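You operate a simulated robot arm through the tools that you are given. There is no shell and no other tool.

The job below is to be done with a simulated robot arm. You get a single attempt, and the scene is never put back.

Task
Clamp the blue card's two copper electrodes in holders R and F.
Fine: both knobs turned tight to their stop.
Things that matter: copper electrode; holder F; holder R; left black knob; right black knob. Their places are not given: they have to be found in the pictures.

Only the result counts: the job must be done as asked and must still hold three seconds after the hand-in. Knocking over, shifting, dropping, spilling or breaking anything else fails it.

Robot
A 7-joint arm with a two-finger parallel gripper, fixed in place. Base frame: the origin is at the foot of the arm, x ahead of it, y to its left, z up; the work surface is at about z = 0.8. Readings come in m, degrees, newtons and seconds.
With the tool pointing down near the work surface it reaches from about 0.36 to 0.86 m from the base axis. Its first joint turns from -166.0 to 166.0 degrees. Payload 3.43 kg.
The TCP is the grasp point between the finger pads, 0.034 m short of the fingertips. In the tool frame z runs along the fingers and y along their closing line. Largest opening 0.128 m; finger width 0.024, thickness 0.012; the body of the gripper, 0.048 by 0.13 m, starts 0.096 m behind the TCP.
Orientation is told as [roll, pitch, yaw] about the base's x, y, z axes, in that order, counted from this pose: with the fingers straight down and closing along the base's y, the tool's x points along the base's -x, its y along +y and its z along -z.

Tools
- The arm moves only by the tool nudge_tool. Its argument "rows" is a list of rows, each a list of 3 entries, a list of its own where there are three numbers: the shift along the tool's x, y, z in m, then the turn, a rotation vector about the tool's x, y, z in degrees, then the opening in per cent of the stroke, from 0 (shut) to 100 (fully open). In form: [[[dx, dy, dz], [ax, ay, az], gripper], ...]. A call has 1 to 20 rows; each row is the pose to reach, as a shift and turn from the pose commanded when the call began, along the tool's axes at that moment. Each row takes 0.2 s and may step no farther than 0.05 m and 8.6 degrees from the row before; otherwise, or with a gripper value out of range, the whole call is refused. Where a pose cannot be reached the arm comes as near as it can. A force on the tool above 40 N (or 10 N above the force at the start of the call, whichever is more), or a blocked arm, ends the call early, and 0.2 s more pass. Each finger travels about 0.153 m/s and halts on what it meets, pressing with about 38 N; the grip force reading is that of the motor and also rises with nothing between the fingers. The clock runs only during rows and for 0.2 s after the last one: add rows that repeat a pose to give the fingers time. The reply holds the time, the measured pose of the TCP, the force on the tool along the base axes, the opening and the grip force, in the units named above and with some noise, with the torque about the TCP (base axes, N m) and any sound that the robot's microphone picked up.
- Cameras (640 x 400 px; columns grow to the right, rows downward): "scene" is fixed at [0.0509, -0.5001, 1.3907]; the picture's right is [-0.34, -0.94, 0.00], its down [-0.61, 0.22, -0.76] and it looks along [0.71, -0.26, -0.65] (base axes); focal length 314 px, centre (320, 200). "wrist" rides on the gripper at [0.076, -0.011, -0.16] in the tool frame; the picture's right is [0.15, 0.99, 0.00], its down [-0.88, 0.13, -0.46] and it looks along [-0.45, 0.07, 0.89] (tool axes); focal length 234 px, centre (320, 200).
- snapshot(camera): a new picture of that camera. The clock stands still meanwhile.
- probe_pixels(camera, pixels): for up to 12 pixels [column, row] of the newest picture of that camera ("zoom" is the newest enlarged one), the place [x, y, z] in the base frame of the surface seen there, good to about 0.003 m. The clock stands still meanwhile.
- close_up(camera, box): a new picture of the part [left, top, right, bottom] of that camera's present view, enlarged. The clock stands still meanwhile.
- job_done(): hands the job in; it is judged then, once.

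Leave the gripper open and the arm clear of the work at the hand-in unless told otherwise.

The tools are called after "Request:" by a JSON object that holds its "fn" and its "kwargs". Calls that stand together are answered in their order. nudge_tool: Moves the arm, as the interface text tells. Its arguments: {"type":"object","properties":{"rows":{"type":"array","items":{"type":"array"}}},"required":["rows"]} The other tools are called the same way: snapshot (camera) takes a picture; probe_pixels (camera, pixels) gives the place of the surface under pixels of a picture; close_up (camera, box) takes an enlarged picture of a part of a camera's view; job_done () hands the job in.

At the start:

```text
time: 0.0
position: [0.3261, -0.4681, 1.2114]
tcp_rot: [0.0, 0.0, 0.0]
ft_force: [0.6, -0.9, -0.4]
ft_torque: [-0.02, 0.0, 0.0]
gripper_width: 0.128
gripper_force: 0.1
```

scene: 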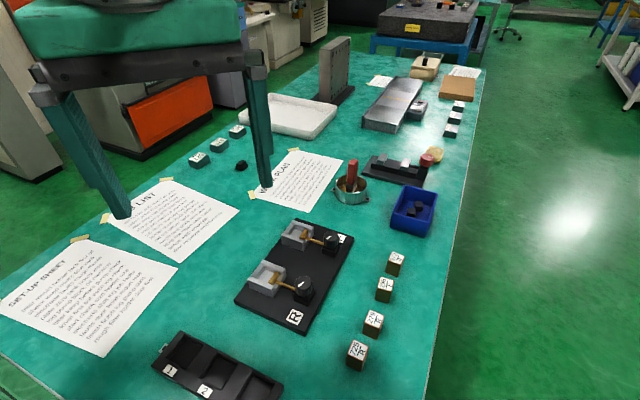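
wrist: 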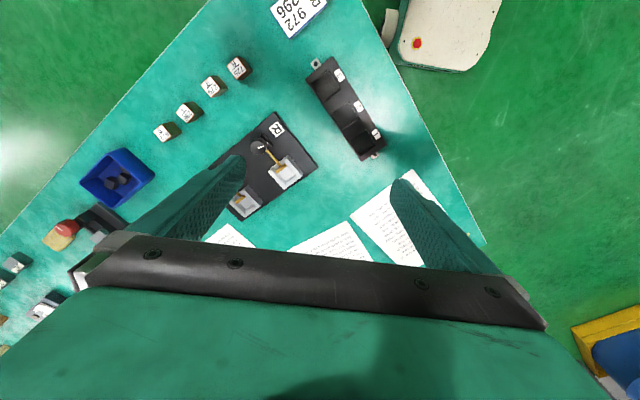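

I start with closer looks: the black plate with two white/grey holders and black knobs sits around (295,275) in the scene picture. I also want to read the sheets.

Request:
{"fn": "close_up", "kwargs": {"camera": "scene", "box": [220, 200, 380, 350]}}

Request:
{"fn": "close_up", "kwargs": {"camera": "scene", "box": [0, 130, 350, 370]}}

Request:
{"fn": "close_up", "kwargs": {"camera": "scene", "box": [320, 50, 500, 240]}}

Request:
{"fn": "close_up", "kwargs": {"camera": "wrist", "box": [200, 90, 340, 230]}}

```text
2.67 times, centred on (300, 275) of scene
```

zoom: 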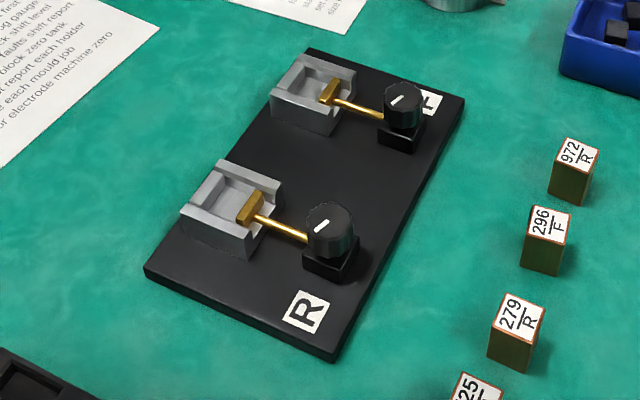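

```text
1.67 times, centred on (175, 250) of scene
```

zoom: 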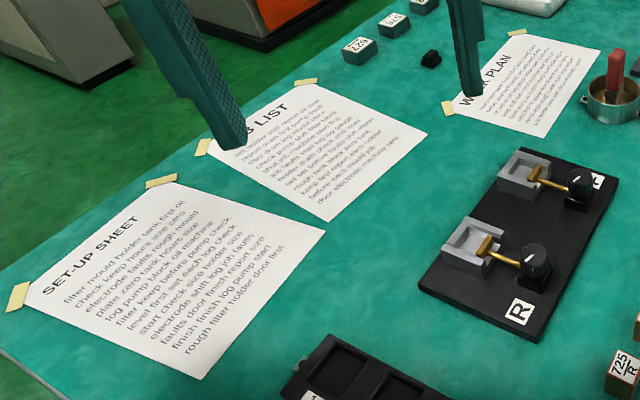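

```text
2.11 times, centred on (410, 145) of scene
```

zoom: 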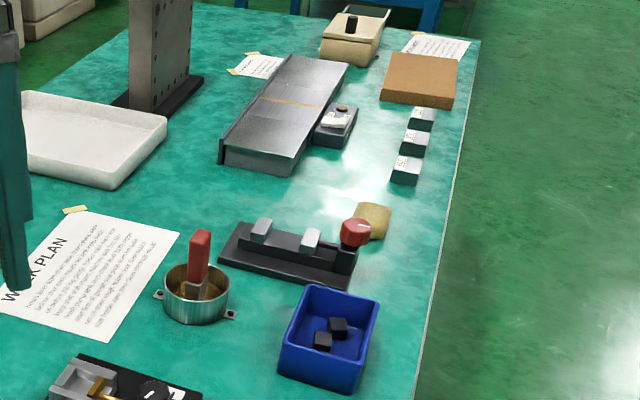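

```text
2.86 times, centred on (270, 160) of wrist
```

zoom: 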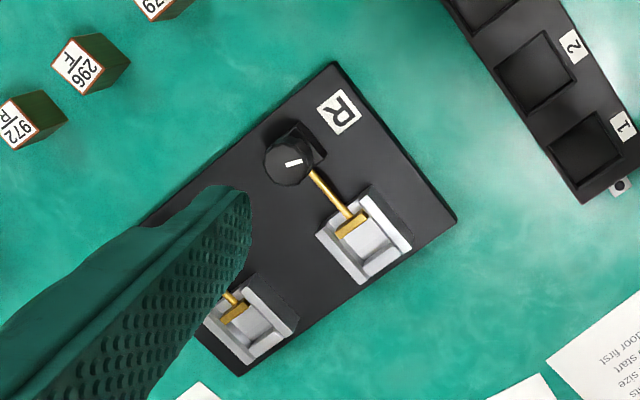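

In the wrist picture near (298,12) there is a card reading "R 972 / 296" with a blue edge. I look closer at it, the copper blocks and the other lookalikes.

Request:
{"fn": "close_up", "kwargs": {"camera": "wrist", "box": [240, 0, 360, 75]}}

Request:
{"fn": "close_up", "kwargs": {"camera": "wrist", "box": [140, 40, 260, 150]}}

Request:
{"fn": "close_up", "kwargs": {"camera": "scene", "box": [330, 240, 420, 380]}}

Request:
{"fn": "close_up", "kwargs": {"camera": "scene", "box": [180, 110, 260, 180]}}

Request:
{"fn": "close_up", "kwargs": {"camera": "scene", "box": [360, 40, 490, 150]}}

```text
5.33 times, centred on (300, 38) of wrist
```

zoom: 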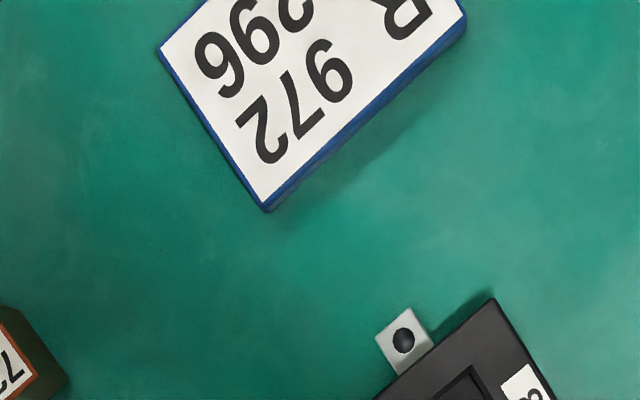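

```text
3.64 times, centred on (200, 95) of wrist
```

zoom: 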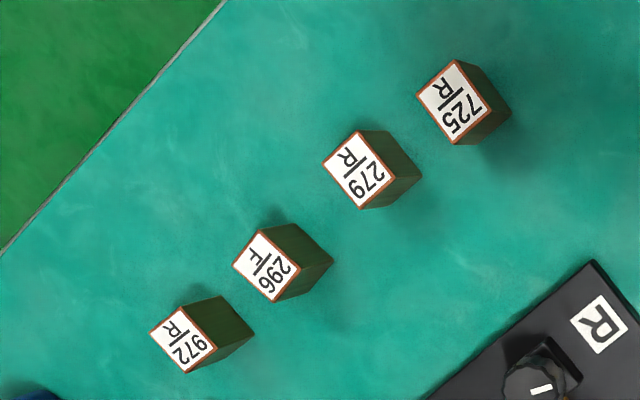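

```text
2.86 times, centred on (375, 310) of scene
```

zoom: 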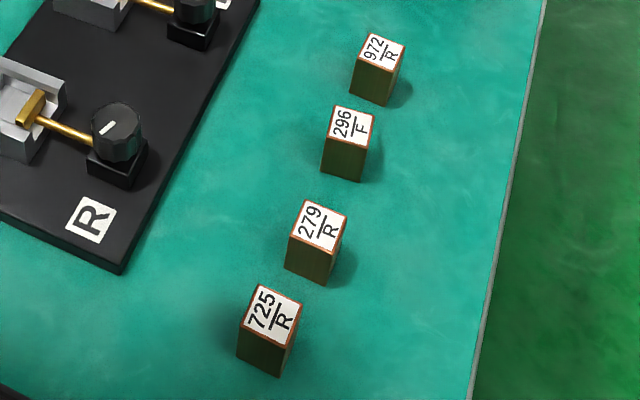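

```text
5.71 times, centred on (220, 145) of scene
```

zoom: 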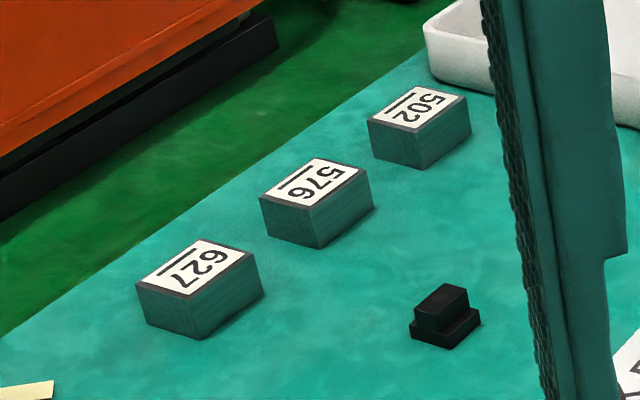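

```text
3.64 times, centred on (425, 95) of scene
```

zoom: 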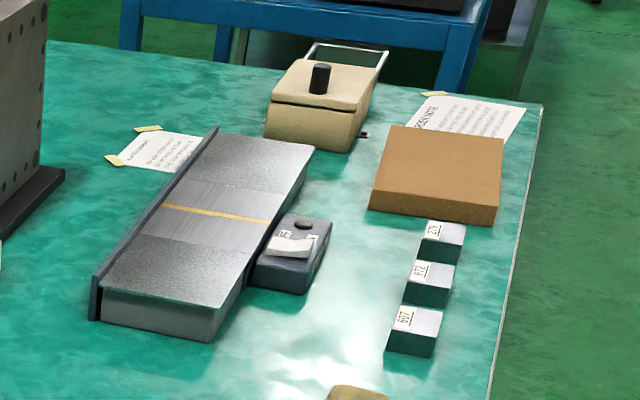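

The copper blocks read 972/R, 296/F, 279/R, 725/R. The card is cut off at the picture's top, so I probe it and the blocks, then raise/shift the arm to read it entirely.

Request:
{"fn": "snapshot", "kwargs": {"camera": "wrist"}}

Request:
{"fn": "probe_pixels", "kwargs": {"camera": "wrist", "pixels": [[298, 12], [287, 32], [236, 65], [210, 85], [185, 110], [163, 130], [262, 145], [285, 175], [278, 128], [300, 140]]}}

Request:
{"fn": "snapshot", "kwargs": {"camera": "scene"}}

Request:
{"fn": "probe_pixels", "kwargs": {"camera": "scene", "pixels": [[303, 285], [329, 240], [295, 316], [343, 239], [268, 277], [297, 235], [310, 318], [235, 300], [297, 220], [354, 238], [341, 240], [283, 252]]}}

```text
taken
```

wrist: 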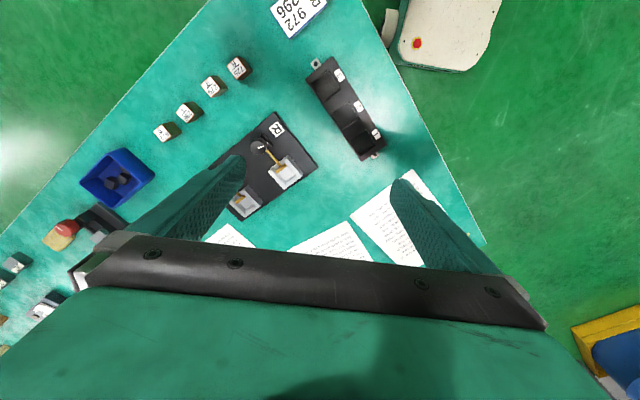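

```text
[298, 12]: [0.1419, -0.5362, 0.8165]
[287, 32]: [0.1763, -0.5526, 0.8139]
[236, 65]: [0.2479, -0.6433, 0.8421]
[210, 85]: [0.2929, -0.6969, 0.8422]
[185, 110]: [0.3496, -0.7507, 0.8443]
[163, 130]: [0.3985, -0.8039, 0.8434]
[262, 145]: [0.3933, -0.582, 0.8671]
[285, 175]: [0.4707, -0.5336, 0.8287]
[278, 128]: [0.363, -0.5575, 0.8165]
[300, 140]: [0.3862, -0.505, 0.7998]
```

```text
taken
```

scene: 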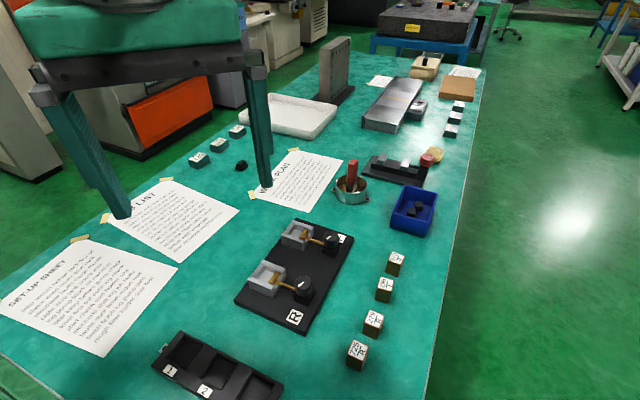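

```text
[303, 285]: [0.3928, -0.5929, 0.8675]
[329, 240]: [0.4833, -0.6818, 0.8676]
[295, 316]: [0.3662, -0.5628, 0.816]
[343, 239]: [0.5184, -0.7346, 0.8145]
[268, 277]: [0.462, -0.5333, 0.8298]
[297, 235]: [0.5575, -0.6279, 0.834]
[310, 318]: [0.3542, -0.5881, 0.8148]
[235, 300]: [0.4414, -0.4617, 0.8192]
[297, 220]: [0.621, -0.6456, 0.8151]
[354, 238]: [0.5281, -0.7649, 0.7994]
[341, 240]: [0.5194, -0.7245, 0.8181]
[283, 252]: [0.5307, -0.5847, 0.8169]
```

The card at about (0.14,-0.54) needs the camera moved toward -x (tool +x). I move 0.12 m that way to read it.

Request:
{"fn": "nudge_tool", "kwargs": {"rows": [[[0.04, 0, 0], [0, 0, 0], 100], [[0.08, 0, 0], [0, 0, 0], 100], [[0.12, 0, 0], [0, 0, 0], 100], [[0.12, 0, 0], [0, 0, 0], 100]]}}

Request:
{"fn": "snapshot", "kwargs": {"camera": "wrist"}}

Request:
{"fn": "close_up", "kwargs": {"camera": "wrist", "box": [240, 0, 400, 100]}}

```text
time: 1.0
position: [0.2068, -0.4667, 1.2096]
tcp_rot: [0.0, -0.1, 0.2]
ft_force: [1.3, 0.4, 0.2]
ft_torque: [0.01, 0.0, 0.0]
gripper_width: 0.1282
gripper_force: 0.0
```

```text
taken
```

wrist: 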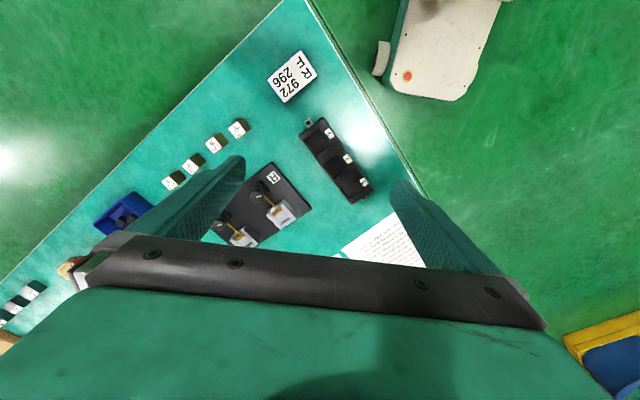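

```text
4.00 times, centred on (320, 50) of wrist
```

zoom: 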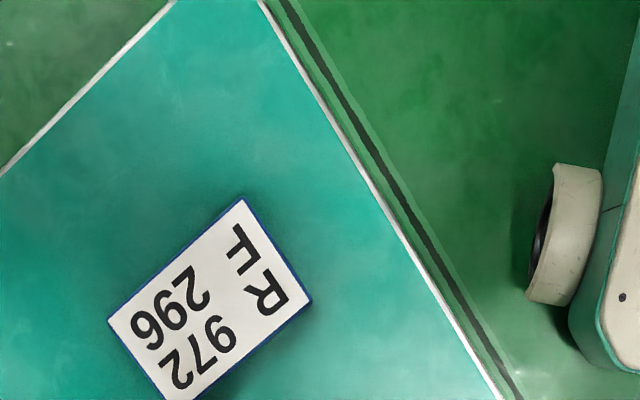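

The blue card reads R 972, F 296. So block 972/R (about (0.40,-0.80)) goes in holder R and 296/F (about (0.35,-0.75)) in holder F. Next I move over the plate, still high, for a close look at the holders and knobs.

Request:
{"fn": "nudge_tool", "kwargs": {"rows": [[[-0.04, -0.025, 0.0], [0, 0, 0], 100], [[-0.08, -0.05, 0.0], [0, 0, 0], 100], [[-0.12, -0.075, 0.0], [0, 0, 0], 100], [[-0.16, -0.1, 0.03], [0, 0, 0], 100], [[-0.2, -0.125, 0.06], [0, 0, 0], 100], [[-0.23, -0.145, 0.09], [0, 0, 0], 100], [[-0.24, -0.15, 0.13], [0, 0, 0], 100], [[-0.24, -0.15, 0.16], [0, 0, 0], 100], [[-0.24, -0.15, 0.16], [0, 0, 0], 100]]}}

Request:
{"fn": "snapshot", "kwargs": {"camera": "wrist"}}

Request:
{"fn": "snapshot", "kwargs": {"camera": "scene"}}

```text
refused: row 4 steps farther than a row can; nothing moved
```

```text
taken
```

wrist: 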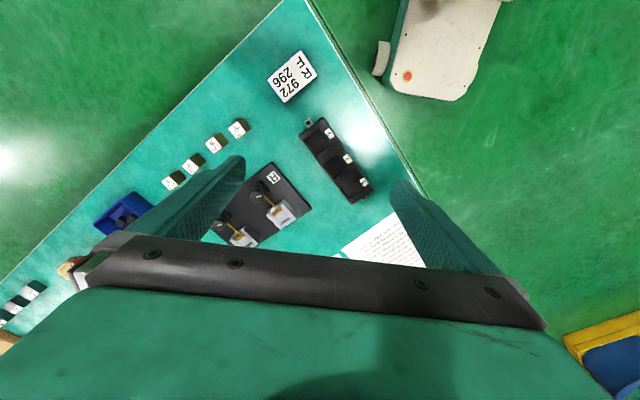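

```text
taken
```

scene: 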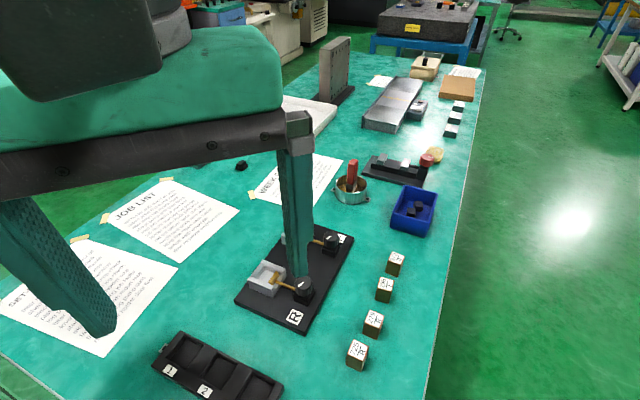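

A step was too long (limit 0.05 m), so nothing moved; I repeat it with smaller steps.

Request:
{"fn": "nudge_tool", "kwargs": {"rows": [[[-0.035, -0.022, 0.02], [0, 0, 0], 100], [[-0.07, -0.044, 0.04], [0, 0, 0], 100], [[-0.105, -0.066, 0.06], [0, 0, 0], 100], [[-0.14, -0.088, 0.08], [0, 0, 0], 100], [[-0.175, -0.11, 0.1], [0, 0, 0], 100], [[-0.21, -0.132, 0.12], [0, 0, 0], 100], [[-0.24, -0.15, 0.14], [0, 0, 0], 100], [[-0.24, -0.15, 0.16], [0, 0, 0], 100], [[-0.24, -0.15, 0.16], [0, 0, 0], 100]]}}

Request:
{"fn": "snapshot", "kwargs": {"camera": "wrist"}}

Request:
{"fn": "snapshot", "kwargs": {"camera": "scene"}}

```text
time: 3.0
position: [0.4457, -0.6166, 1.0503]
tcp_rot: [-0.1, -0.1, 0.1]
ft_force: [0.3, 0.7, 0.1]
ft_torque: [-0.01, 0.01, -0.01]
gripper_width: 0.128
gripper_force: 0.0
```

```text
taken
```

wrist: 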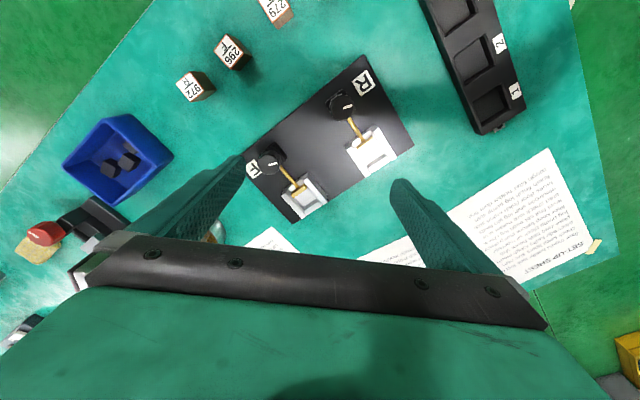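

```text
taken
```

scene: 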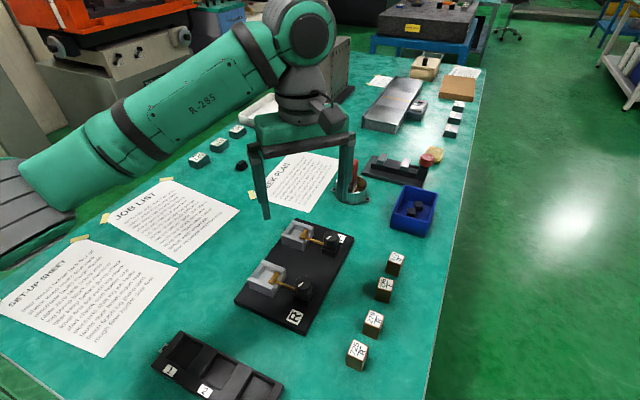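

The plate is well visible now, at (330,140) in the wrist picture. I enlarge the holders and the two wanted blocks.

Request:
{"fn": "close_up", "kwargs": {"camera": "wrist", "box": [235, 50, 425, 225]}}

Request:
{"fn": "close_up", "kwargs": {"camera": "wrist", "box": [320, 80, 400, 180]}}

Request:
{"fn": "close_up", "kwargs": {"camera": "wrist", "box": [160, 0, 310, 110]}}

Request:
{"fn": "close_up", "kwargs": {"camera": "scene", "box": [240, 210, 360, 310]}}

```text
2.29 times, centred on (330, 138) of wrist
```

zoom: 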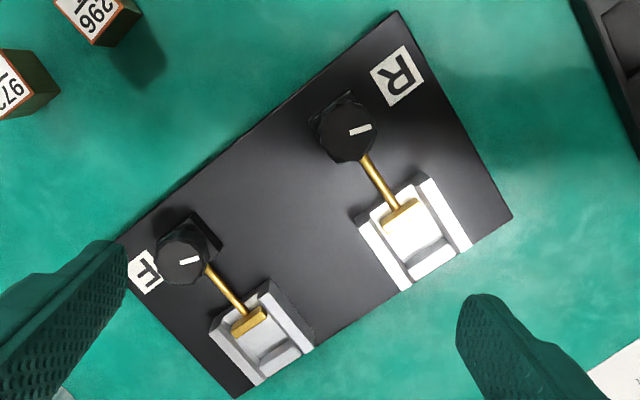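

```text
4.00 times, centred on (360, 130) of wrist
```

zoom: 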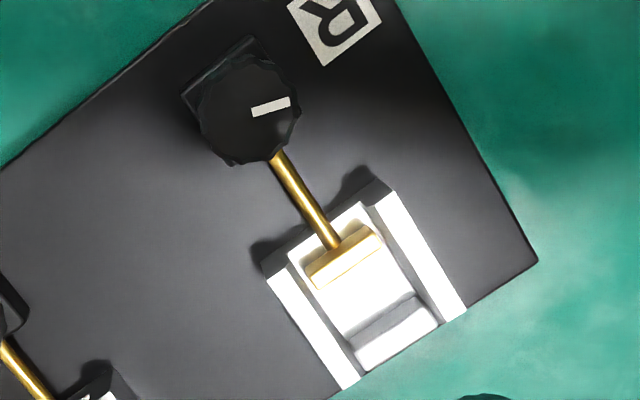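

```text
3.64 times, centred on (235, 55) of wrist
```

zoom: 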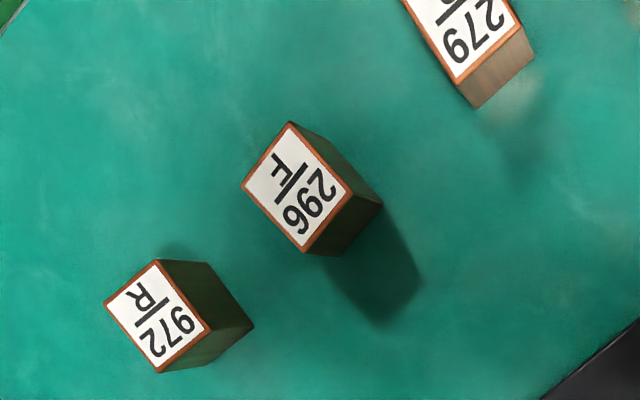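

```text
4.00 times, centred on (300, 260) of scene
```

zoom: 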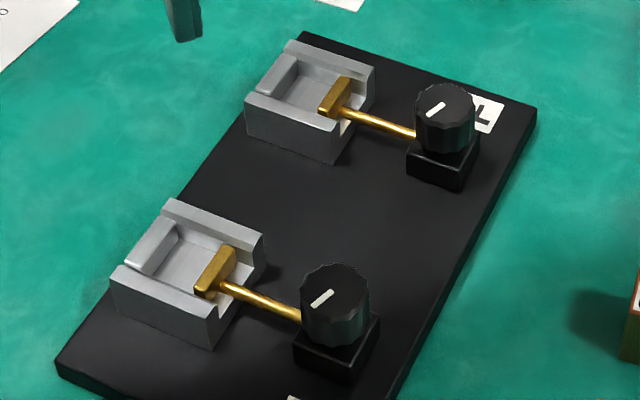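

Each holder has two rails, an end stop far from the knob, and a brass pusher driven by the knob; the block goes between pusher and stop. I measure the holder R geometry and the blocks by probing.

Request:
{"fn": "close_up", "kwargs": {"camera": "wrist", "box": [320, 80, 400, 180]}}

Request:
{"fn": "probe_pixels", "kwargs": {"camera": "zoom", "pixels": [[275, 270], [350, 382], [385, 200], [458, 308], [325, 280], [372, 240], [360, 290], [345, 330], [410, 300], [370, 360], [432, 318], [300, 200]]}}

Request:
{"fn": "probe_pixels", "kwargs": {"camera": "zoom", "pixels": [[252, 110], [288, 100], [205, 110], [250, 62], [297, 120], [235, 158], [252, 42], [186, 94], [320, 270], [378, 235], [330, 250], [285, 170]]}}

Request:
{"fn": "close_up", "kwargs": {"camera": "wrist", "box": [160, 0, 310, 110]}}

Request:
{"fn": "probe_pixels", "kwargs": {"camera": "zoom", "pixels": [[108, 303], [155, 263], [160, 370], [207, 328], [157, 318], [245, 187], [291, 125], [305, 248], [348, 195], [297, 187], [380, 205], [252, 328]]}}

```text
4.00 times, centred on (360, 130) of wrist
```

zoom: 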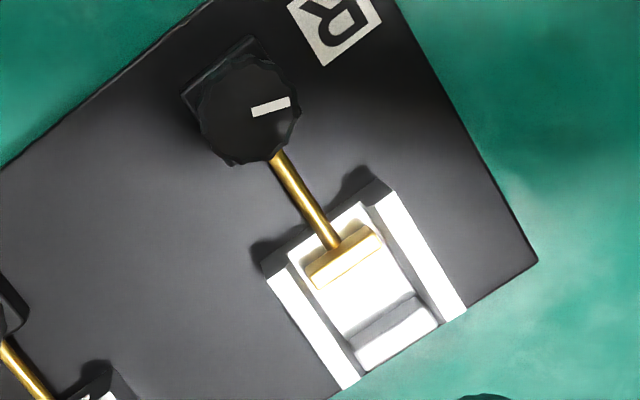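

```text
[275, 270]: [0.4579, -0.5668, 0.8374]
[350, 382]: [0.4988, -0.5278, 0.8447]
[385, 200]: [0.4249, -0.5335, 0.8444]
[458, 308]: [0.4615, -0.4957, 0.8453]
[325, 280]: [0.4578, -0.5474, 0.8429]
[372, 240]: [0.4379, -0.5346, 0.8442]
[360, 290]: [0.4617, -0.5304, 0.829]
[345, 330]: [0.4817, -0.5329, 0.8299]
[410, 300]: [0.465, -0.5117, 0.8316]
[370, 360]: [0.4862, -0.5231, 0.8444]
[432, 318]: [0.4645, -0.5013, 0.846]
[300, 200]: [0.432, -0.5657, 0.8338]
```

```text
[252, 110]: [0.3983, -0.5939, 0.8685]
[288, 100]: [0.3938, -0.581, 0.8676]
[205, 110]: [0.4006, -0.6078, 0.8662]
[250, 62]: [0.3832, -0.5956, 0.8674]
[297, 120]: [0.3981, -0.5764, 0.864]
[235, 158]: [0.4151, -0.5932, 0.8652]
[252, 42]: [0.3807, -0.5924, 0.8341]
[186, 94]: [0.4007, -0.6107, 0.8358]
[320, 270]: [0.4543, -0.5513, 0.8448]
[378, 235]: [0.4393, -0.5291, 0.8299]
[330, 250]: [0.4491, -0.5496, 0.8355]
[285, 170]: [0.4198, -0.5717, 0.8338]
```

```text
3.64 times, centred on (235, 55) of wrist
```

zoom: 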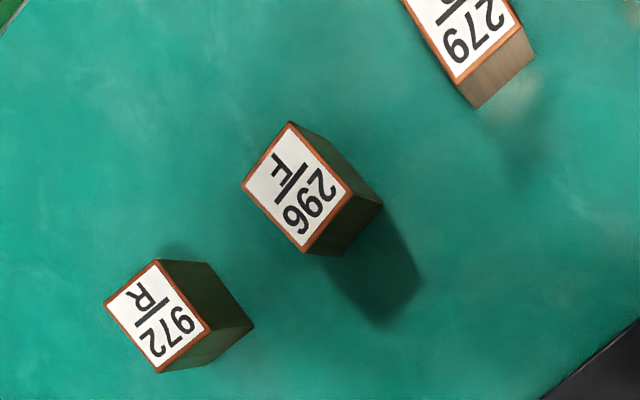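

```text
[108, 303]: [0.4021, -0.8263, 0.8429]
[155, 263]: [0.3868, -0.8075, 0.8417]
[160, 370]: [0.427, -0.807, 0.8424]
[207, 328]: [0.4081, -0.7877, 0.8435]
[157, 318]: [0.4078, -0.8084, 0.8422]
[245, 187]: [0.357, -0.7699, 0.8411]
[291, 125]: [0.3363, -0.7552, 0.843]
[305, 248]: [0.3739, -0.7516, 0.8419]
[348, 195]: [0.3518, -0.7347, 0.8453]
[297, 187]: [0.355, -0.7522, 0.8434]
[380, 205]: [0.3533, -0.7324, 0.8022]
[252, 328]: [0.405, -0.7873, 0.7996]
```

Readings: floor of pocket z≈0.830, rails/pusher top ≈0.845, knob top ≈0.868; blocks about 0.024×0.030×0.042, turned about 45° like the plate. I go closer to holder R and turn the tool 45° to line up with the plate, at fingertip height still above the knobs.

Request:
{"fn": "nudge_tool", "kwargs": {"rows": [[[-0.003, 0.013, 0.015], [0, 0, 7.5], 100], [[-0.006, 0.026, 0.03], [0, 0, 15], 100], [[-0.01, 0.04, 0.045], [0, 0, 22.5], 100], [[-0.013, 0.053, 0.06], [0, 0, 30], 100], [[-0.016, 0.066, 0.07], [0, 0, 37.5], 100], [[-0.02, 0.08, 0.08], [0, 0, 45], 100], [[-0.02, 0.08, 0.08], [0, 0, 45], 100]]}}

Request:
{"fn": "snapshot", "kwargs": {"camera": "wrist"}}

Request:
{"fn": "snapshot", "kwargs": {"camera": "scene"}}

```text
time: 4.6
position: [0.4671, -0.5367, 0.9702]
tcp_rot: [-0.1, 0.0, -45.0]
ft_force: [-1.1, 0.4, -0.2]
ft_torque: [0.0, 0.01, -0.01]
gripper_width: 0.1281
gripper_force: 0.0
```

```text
taken
```

wrist: 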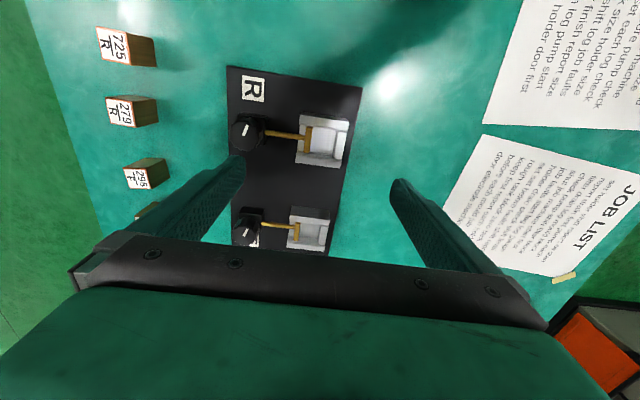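

```text
taken
```

scene: 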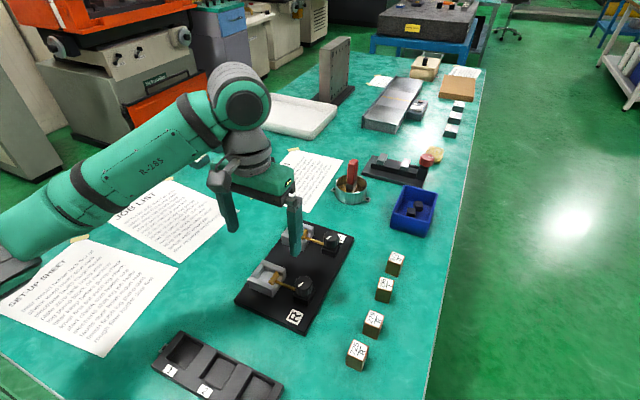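

The plate appears upright in the wrist picture; holder R at (325,137), F at (312,228). I enlarge holder R and probe edges.

Request:
{"fn": "close_up", "kwargs": {"camera": "wrist", "box": [225, 90, 365, 178]}}

Request:
{"fn": "close_up", "kwargs": {"camera": "wrist", "box": [280, 100, 360, 180]}}

```text
4.55 times, centred on (295, 134) of wrist
```

zoom: 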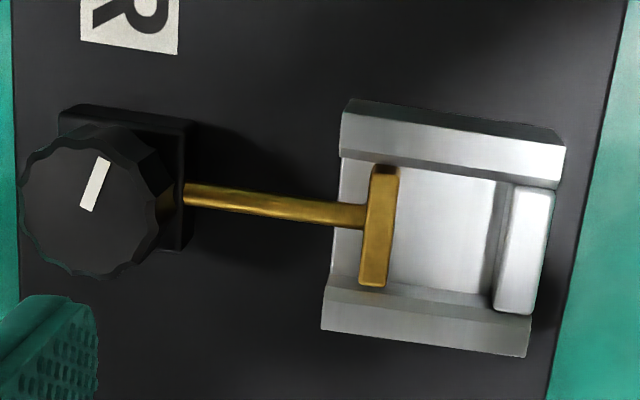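

```text
5.00 times, centred on (320, 140) of wrist
```

zoom: 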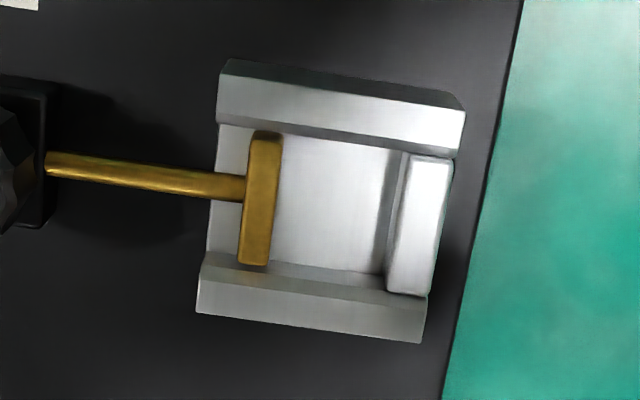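

I probe rail inner edges, pusher face and stop face in this enlarged view.

Request:
{"fn": "probe_pixels", "kwargs": {"camera": "zoom", "pixels": [[240, 120], [440, 148], [220, 262], [410, 292], [260, 140], [252, 258], [277, 140], [266, 260], [404, 160], [390, 285], [330, 200], [380, 210]]}}

Request:
{"fn": "probe_pixels", "kwargs": {"camera": "zoom", "pixels": [[400, 155], [384, 280], [290, 150], [280, 262], [320, 268], [320, 138], [225, 70], [200, 310], [462, 110], [422, 340], [300, 265], [340, 142]]}}

Request:
{"fn": "close_up", "kwargs": {"camera": "wrist", "box": [225, 195, 345, 260]}}

Request:
{"fn": "close_up", "kwargs": {"camera": "wrist", "box": [100, 150, 200, 220]}}

```text
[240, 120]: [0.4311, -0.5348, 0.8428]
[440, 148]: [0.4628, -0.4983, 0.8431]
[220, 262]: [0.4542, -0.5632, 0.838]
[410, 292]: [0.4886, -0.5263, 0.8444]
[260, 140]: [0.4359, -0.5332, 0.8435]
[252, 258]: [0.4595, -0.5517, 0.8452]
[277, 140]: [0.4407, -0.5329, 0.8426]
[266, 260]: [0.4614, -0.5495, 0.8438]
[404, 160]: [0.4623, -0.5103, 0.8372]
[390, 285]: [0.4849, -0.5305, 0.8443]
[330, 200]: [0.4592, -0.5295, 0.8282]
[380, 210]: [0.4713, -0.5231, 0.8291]
```

```text
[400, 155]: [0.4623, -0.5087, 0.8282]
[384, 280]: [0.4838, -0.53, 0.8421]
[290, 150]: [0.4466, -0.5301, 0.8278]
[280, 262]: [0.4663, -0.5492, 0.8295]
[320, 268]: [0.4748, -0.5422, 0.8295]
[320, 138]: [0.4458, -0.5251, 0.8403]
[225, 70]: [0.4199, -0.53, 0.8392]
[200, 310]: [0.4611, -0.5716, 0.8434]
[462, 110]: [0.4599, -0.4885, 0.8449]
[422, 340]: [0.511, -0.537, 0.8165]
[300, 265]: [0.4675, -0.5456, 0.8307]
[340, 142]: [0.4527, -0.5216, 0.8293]
```

```text
5.33 times, centred on (285, 228) of wrist
```

zoom: 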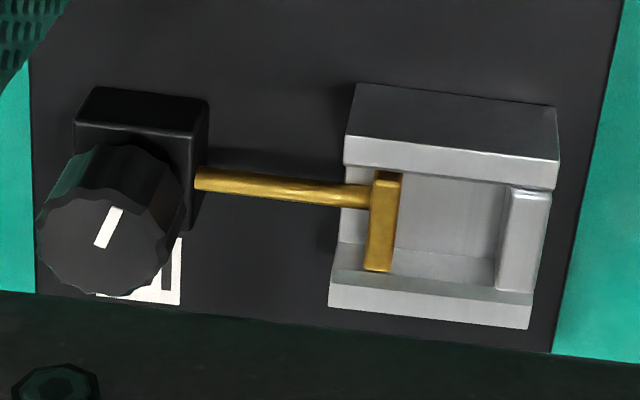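

```text
5.71 times, centred on (150, 185) of wrist
```

zoom: 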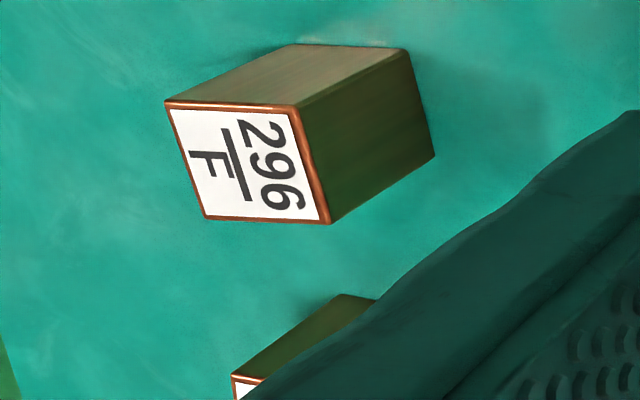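

Pocket: about 0.036 wide between rails, pusher-to-stop gap about 0.030, oriented near 45°. Now I move above block 296/F (around (0.355,-0.753)) at the same height to measure it and check reach.

Request:
{"fn": "nudge_tool", "kwargs": {"rows": [[[-0.0122, -0.0386, 0], [0, 0, 4.5e-08], 100], [[-0.0244, -0.0772, 0], [0, 0, 0], 100], [[-0.0366, -0.1158, 0], [0, 0, 0], 100], [[-0.0488, -0.1544, 0], [0, 0, 0], 100], [[-0.061, -0.193, 0], [0, 0, 0], 100], [[-0.0732, -0.2316, 0], [0, 0, 0], 100], [[-0.0732, -0.2316, 0], [0, 0, 0], 100]]}}

Request:
{"fn": "snapshot", "kwargs": {"camera": "wrist"}}

Request:
{"fn": "close_up", "kwargs": {"camera": "wrist", "box": [250, 60, 390, 220]}}

```text
time: 6.2
position: [0.3576, -0.7524, 0.9703]
tcp_rot: [0.0, 0.0, -44.9]
ft_force: [0.1, 0.5, 0.1]
ft_torque: [0.0, 0.01, -0.01]
gripper_width: 0.1281
gripper_force: 0.1
```

```text
taken
```

wrist: 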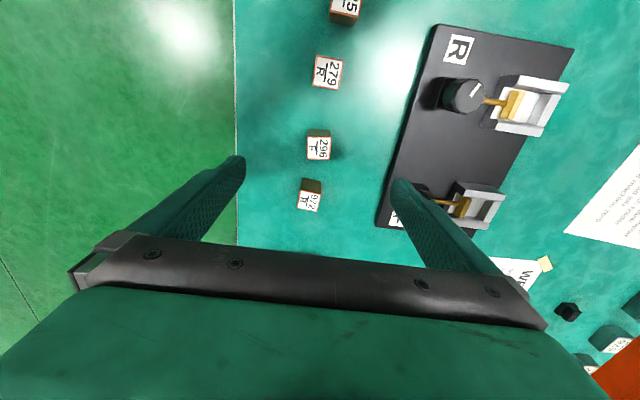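

```text
2.50 times, centred on (320, 140) of wrist
```

zoom: 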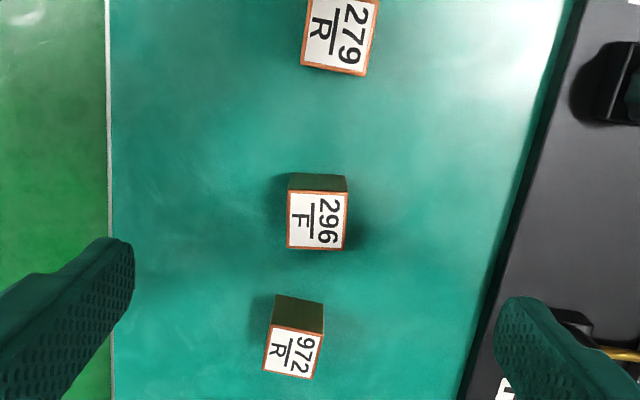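

I enlarge each wanted block from this vantage.

Request:
{"fn": "close_up", "kwargs": {"camera": "wrist", "box": [295, 122, 345, 168]}}

Request:
{"fn": "probe_pixels", "kwargs": {"camera": "wrist", "pixels": [[307, 137], [330, 137], [306, 159], [329, 160], [318, 148], [306, 130]]}}

Request:
{"fn": "close_up", "kwargs": {"camera": "wrist", "box": [285, 170, 335, 220]}}

```text
8.70 times, centred on (320, 145) of wrist
```

zoom: 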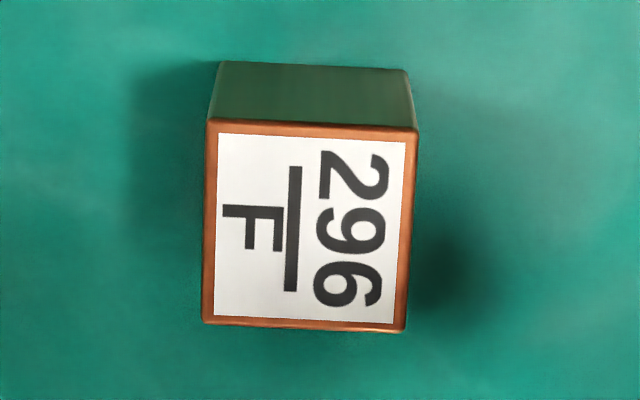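

```text
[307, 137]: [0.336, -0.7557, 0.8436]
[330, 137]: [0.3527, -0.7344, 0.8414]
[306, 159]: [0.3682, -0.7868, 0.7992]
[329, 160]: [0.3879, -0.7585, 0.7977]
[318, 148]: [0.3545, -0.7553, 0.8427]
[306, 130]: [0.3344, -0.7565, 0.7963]
```

```text
8.00 times, centred on (310, 195) of wrist
```

zoom: 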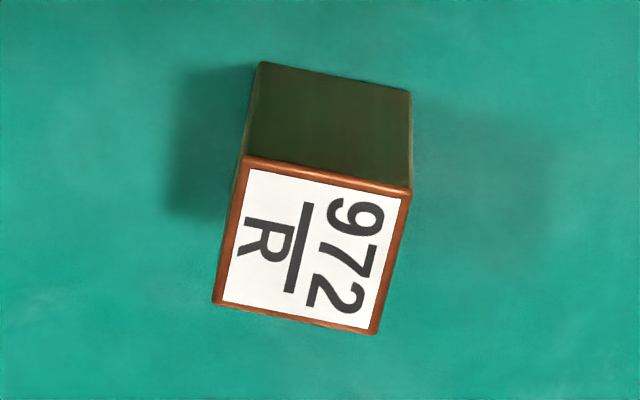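

Both blocks are about 0.0295 m square. 296 centre is ≈(0.356,-0.751), turned about 6°. 972 centre is ≈(0.407,-0.807), turned about 4° the other way. The pusher gap of holder R is only about 0.0305, so I'll check whether the knobs open further. I move above knob R (≈(0.400,-0.590)) for a look.

Request:
{"fn": "nudge_tool", "kwargs": {"rows": [[[0.0213, 0.0362, 0], [0, 0, 0], 100], [[0.0427, 0.0724, 0], [0, 0, 0], 100], [[0.064, 0.1086, 0], [0, 0, 0], 100], [[0.0853, 0.1448, 0], [0, 0, 0], 100], [[0.0853, 0.1448, 0], [0, 0, 0], 100]]}}

Request:
{"fn": "snapshot", "kwargs": {"camera": "wrist"}}

Request:
{"fn": "close_up", "kwargs": {"camera": "wrist", "box": [280, 110, 370, 170]}}

Request:
{"fn": "close_up", "kwargs": {"camera": "wrist", "box": [280, 90, 440, 250]}}

```text
time: 7.4
position: [0.3968, -0.5891, 0.9729]
tcp_rot: [0.0, 0.0, -45.0]
ft_force: [0.0, 0.5, -0.4]
ft_torque: [-0.01, 0.03, 0.01]
gripper_width: 0.1279
gripper_force: 0.1
```

```text
taken
```

wrist: 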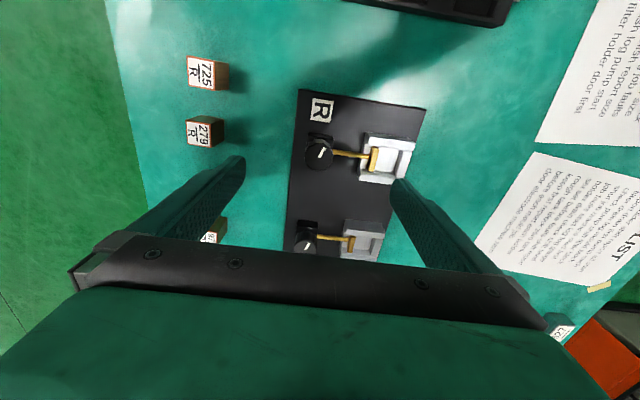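

```text
6.67 times, centred on (325, 140) of wrist
```

zoom: 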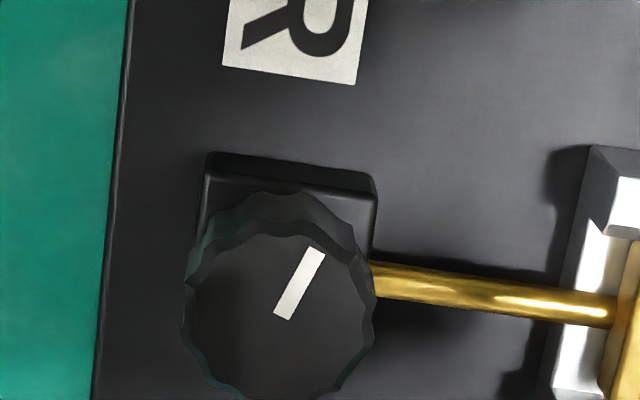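

```text
2.50 times, centred on (360, 170) of wrist
```

zoom: 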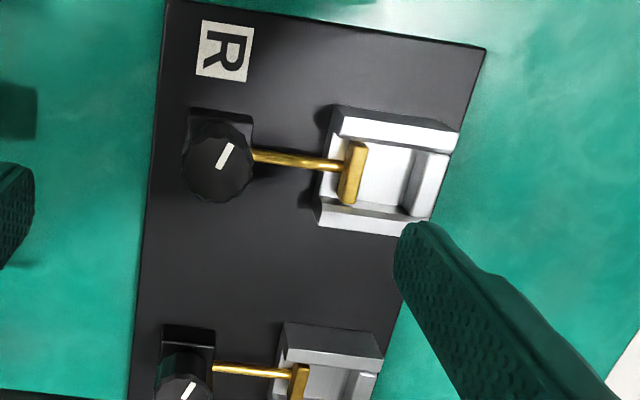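

I enlarge the knob fully to get its centre and its facet phase.

Request:
{"fn": "close_up", "kwargs": {"camera": "wrist", "box": [290, 130, 350, 180]}}

```text
8.00 times, centred on (320, 155) of wrist
```

zoom: 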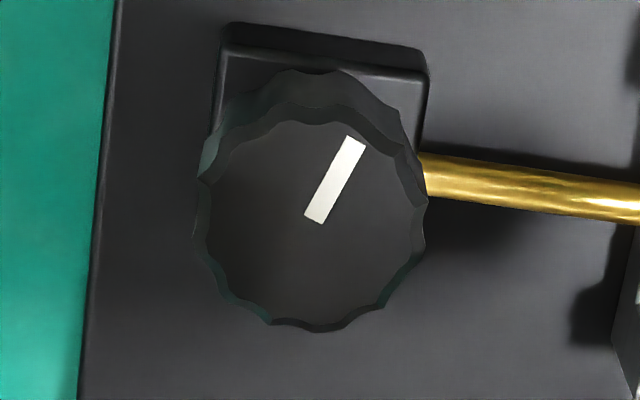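

The knob centre lies at about (-0.003,+0.001) in tool axes. I descend over it with fingers at 60 %, tips to about 7 mm above the knob's base block, staying open.

Request:
{"fn": "nudge_tool", "kwargs": {"rows": [[[-0.0034, 0.0008, 0.03], [0, 0, 0], 60], [[-0.0034, 0.0008, 0.06], [0, 0, 0], 60], [[-0.0034, 0.0008, 0.08], [0, 0, 0], 60], [[-0.0034, 0.0008, 0.093], [0, 0, 0], 60], [[-0.0034, 0.0008, 0.093], [0, 0, 0], 60]]}}

Request:
{"fn": "snapshot", "kwargs": {"camera": "wrist"}}

Request:
{"fn": "close_up", "kwargs": {"camera": "wrist", "box": [250, 120, 400, 250]}}

Request:
{"fn": "close_up", "kwargs": {"camera": "scene", "box": [230, 200, 370, 330]}}

```text
time: 8.6
position: [0.3988, -0.5949, 0.878]
tcp_rot: [0.0, -0.1, -45.1]
ft_force: [-0.1, -0.2, 0.4]
ft_torque: [-0.01, -0.01, 0.03]
gripper_width: 0.0769
gripper_force: 0.0
```

```text
taken
```

wrist: 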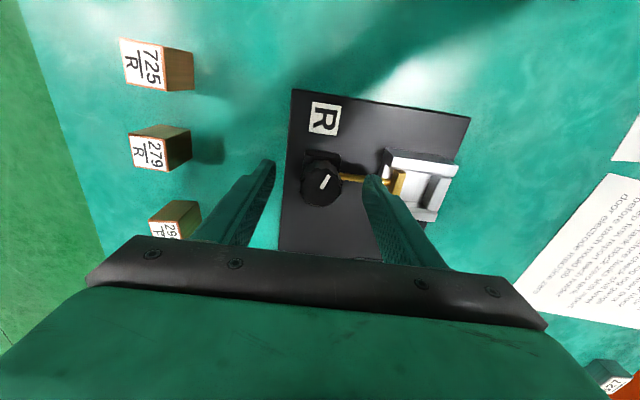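

```text
3.08 times, centred on (325, 185) of wrist
```

zoom: 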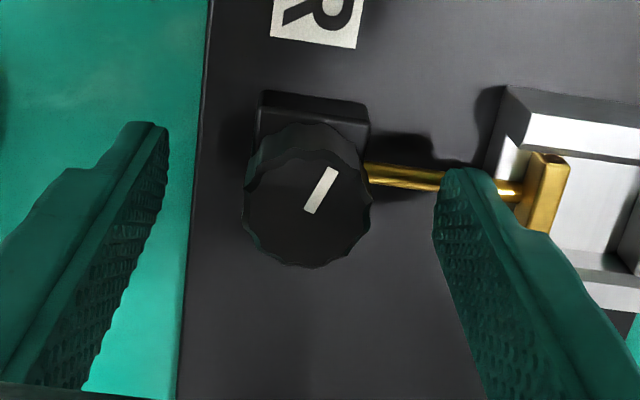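

```text
3.08 times, centred on (300, 265) of scene
```

zoom: 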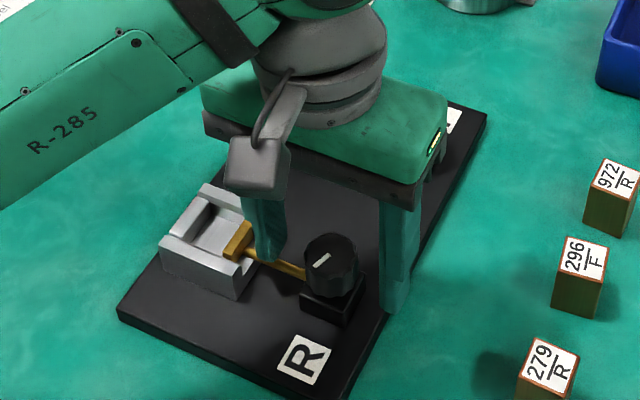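

Fingers straddle the knob. To get the knob-to-TCP offset exactly, I probe the knob rim and the finger pads in this same picture.

Request:
{"fn": "close_up", "kwargs": {"camera": "wrist", "box": [250, 140, 400, 234]}}

Request:
{"fn": "probe_pixels", "kwargs": {"camera": "zoom", "pixels": [[300, 170], [232, 215], [370, 225], [300, 275], [260, 170], [340, 265], [120, 150], [450, 190], [85, 140], [490, 190], [100, 110], [460, 150]]}}

```text
4.26 times, centred on (325, 187) of wrist
```

zoom: 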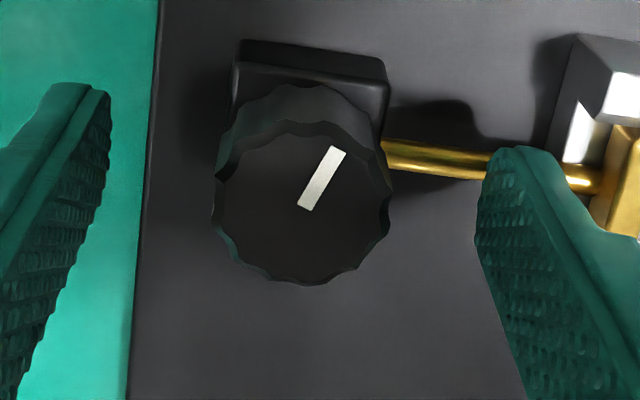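

```text
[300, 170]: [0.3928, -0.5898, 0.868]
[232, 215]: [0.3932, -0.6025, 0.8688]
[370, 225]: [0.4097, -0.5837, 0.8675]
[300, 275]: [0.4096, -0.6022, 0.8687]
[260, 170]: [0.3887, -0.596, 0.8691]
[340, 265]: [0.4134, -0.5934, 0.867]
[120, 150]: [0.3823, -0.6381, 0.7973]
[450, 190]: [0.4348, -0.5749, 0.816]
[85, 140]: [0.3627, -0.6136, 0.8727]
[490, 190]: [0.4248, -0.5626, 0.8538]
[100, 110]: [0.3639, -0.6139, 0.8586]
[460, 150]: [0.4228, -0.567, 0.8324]
```

Probes agree the knob is centred under the TCP within ~2 mm and fingers are symmetric. I close on the knob, without turning yet, to read width and forces.

Request:
{"fn": "nudge_tool", "kwargs": {"rows": [[[0.001, 0, 0], [0, 0, 0], 40], [[0.001, 0, 0], [0, 0, 0], 0], [[0.001, 0, 0], [0, 0, 0], 0], [[0.001, 0, 0], [0, 0, 0], 0]]}}

Request:
{"fn": "close_up", "kwargs": {"camera": "wrist", "box": [270, 140, 420, 234]}}

```text
time: 9.6
position: [0.3981, -0.5918, 0.8791]
tcp_rot: [0.0, 0.1, -45.0]
ft_force: [-0.2, 0.9, -2.9]
ft_torque: [-0.07, -0.23, 0.02]
gripper_width: 0.0337
gripper_force: 44.8
```

```text
4.26 times, centred on (345, 187) of wrist
```

zoom: 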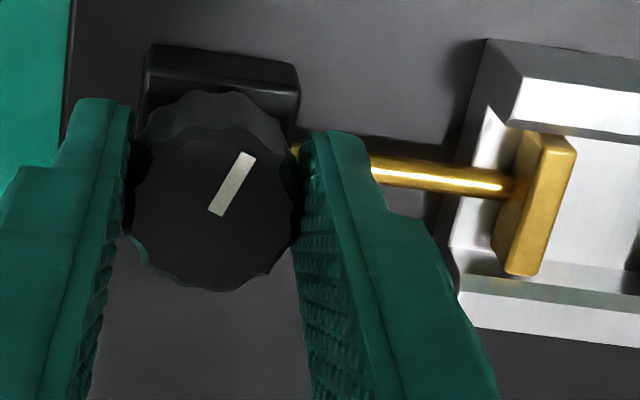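

Knob gripped (0.0337 m). I test turning counter-clockwise (loosening, tool az negative) by 12° and read the torque.

Request:
{"fn": "nudge_tool", "kwargs": {"rows": [[[0, 0, 0], [0, 0, -4], 0], [[0, 0, 0], [0, 0, -8], 0], [[0, 0, 0], [0, 0, -12], 0], [[0, 0, 0], [0, 0, -12], 0]]}}

Request:
{"fn": "close_up", "kwargs": {"camera": "wrist", "box": [270, 140, 420, 234]}}

```text
time: 10.6
position: [0.3973, -0.5923, 0.8779]
tcp_rot: [0.0, 0.0, -33.0]
ft_force: [-5.5, 2.4, -1.2]
ft_torque: [0.63, 0.84, 0.0]
gripper_width: 0.0336
gripper_force: 45.2
```

```text
4.26 times, centred on (345, 187) of wrist
```

zoom: 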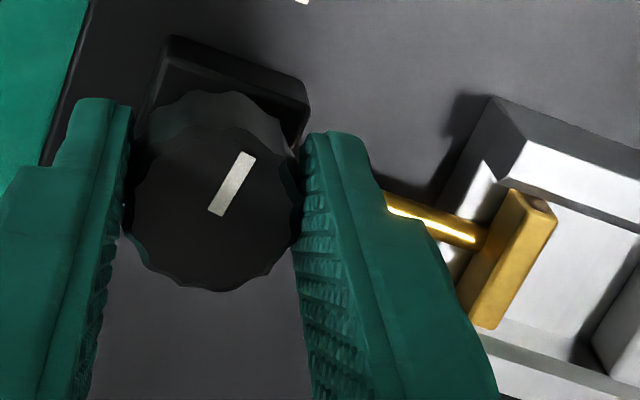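

The knob turned with the hand without torque. I probe the pusher to see which way it moved.

Request:
{"fn": "probe_pixels", "kwargs": {"camera": "zoom", "pixels": [[525, 195], [478, 315], [505, 250], [545, 215], [500, 320], [600, 310], [575, 345]]}}

Request:
{"fn": "close_up", "kwargs": {"camera": "scene", "box": [240, 250, 320, 310]}}

```text
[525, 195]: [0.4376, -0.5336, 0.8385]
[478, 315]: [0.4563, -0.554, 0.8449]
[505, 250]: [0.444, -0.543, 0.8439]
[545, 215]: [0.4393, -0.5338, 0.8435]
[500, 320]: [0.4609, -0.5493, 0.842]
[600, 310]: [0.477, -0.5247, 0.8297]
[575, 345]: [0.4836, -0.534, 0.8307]
```

```text
6.67 times, centred on (280, 280) of scene
```

zoom: 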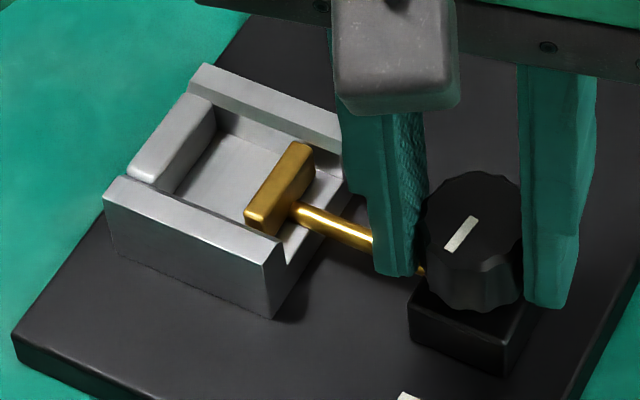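

The change, if any, is slight; the scene close-up at this same box is a good reference. I continue counter-clockwise another 24°.

Request:
{"fn": "nudge_tool", "kwargs": {"rows": [[[0, 0, 0], [0, 0, -6], 0], [[0, 0, 0], [0, 0, -12], 0], [[0, 0, 0], [0, 0, -18], 0], [[0, 0, 0], [0, 0, -24], 0], [[0, 0, 0], [0, 0, -24], 0]]}}

Request:
{"fn": "close_up", "kwargs": {"camera": "scene", "box": [240, 250, 320, 310]}}

Request:
{"fn": "close_up", "kwargs": {"camera": "wrist", "box": [270, 140, 420, 234]}}

```text
time: 11.8
position: [0.3986, -0.5927, 0.8781]
tcp_rot: [0.0, 0.0, -9.0]
ft_force: [-14.8, -15.5, -5.6]
ft_torque: [-0.37, 0.1, -0.01]
gripper_width: 0.0334
gripper_force: 45.3
```

```text
6.67 times, centred on (280, 280) of scene
```

zoom: 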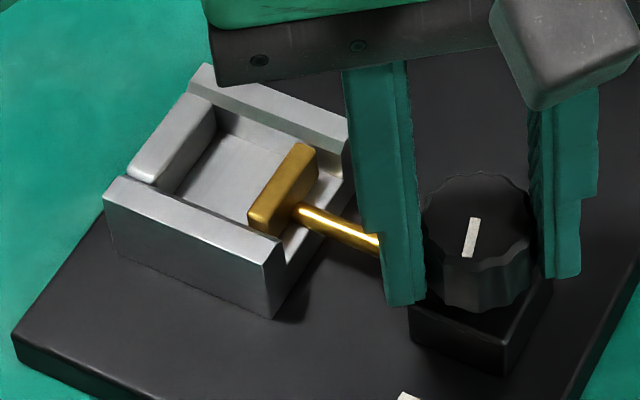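

```text
4.26 times, centred on (345, 187) of wrist
```

zoom: 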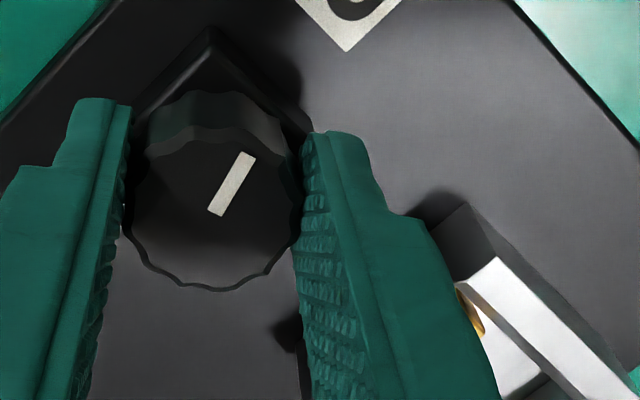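

Counter-clockwise retracts the pusher (about 2 mm for 36°). The side force of ~21 N shows the TCP is slightly off the knob axis (toward -u). I release, turn back to -45° while shifting ~2 mm, and re-grip to continue opening.

Request:
{"fn": "nudge_tool", "kwargs": {"rows": [[[0, 0, 0], [0, 0, 0], 50], [[0, 0, 0], [0, 0, 0], 50], [[-0.0016, -0.0012, 0], [0, 0, 7.5], 50], [[-0.0016, -0.0012, 0], [0, 0, 15], 50], [[-0.0016, -0.0012, 0], [0, 0, 22.5], 50], [[-0.0016, -0.0012, 0], [0, 0, 30], 50], [[-0.0016, -0.0012, 0], [0, 0, 36], 50], [[-0.0016, -0.0012, 0], [0, 0, 36], 50]]}}

Request:
{"fn": "close_up", "kwargs": {"camera": "wrist", "box": [250, 120, 410, 234]}}

Request:
{"fn": "close_up", "kwargs": {"camera": "scene", "box": [240, 250, 320, 310]}}

```text
time: 13.6
position: [0.3987, -0.5929, 0.879]
tcp_rot: [0.0, 0.1, -45.0]
ft_force: [0.5, -0.1, 0.9]
ft_torque: [-0.03, 0.0, 0.05]
gripper_width: 0.0641
gripper_force: 0.1
```

```text
3.51 times, centred on (330, 177) of wrist
```

zoom: 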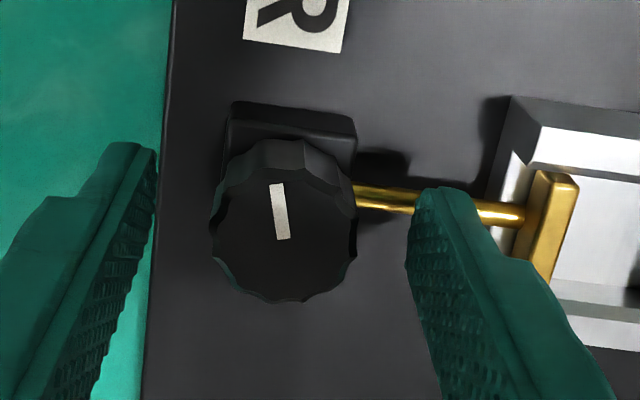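

```text
6.67 times, centred on (280, 280) of scene
```

zoom: 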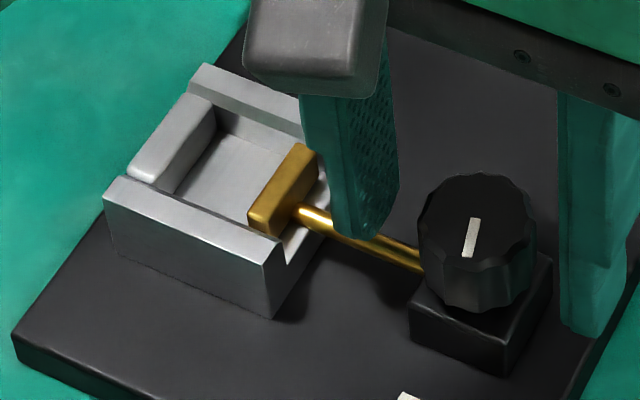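

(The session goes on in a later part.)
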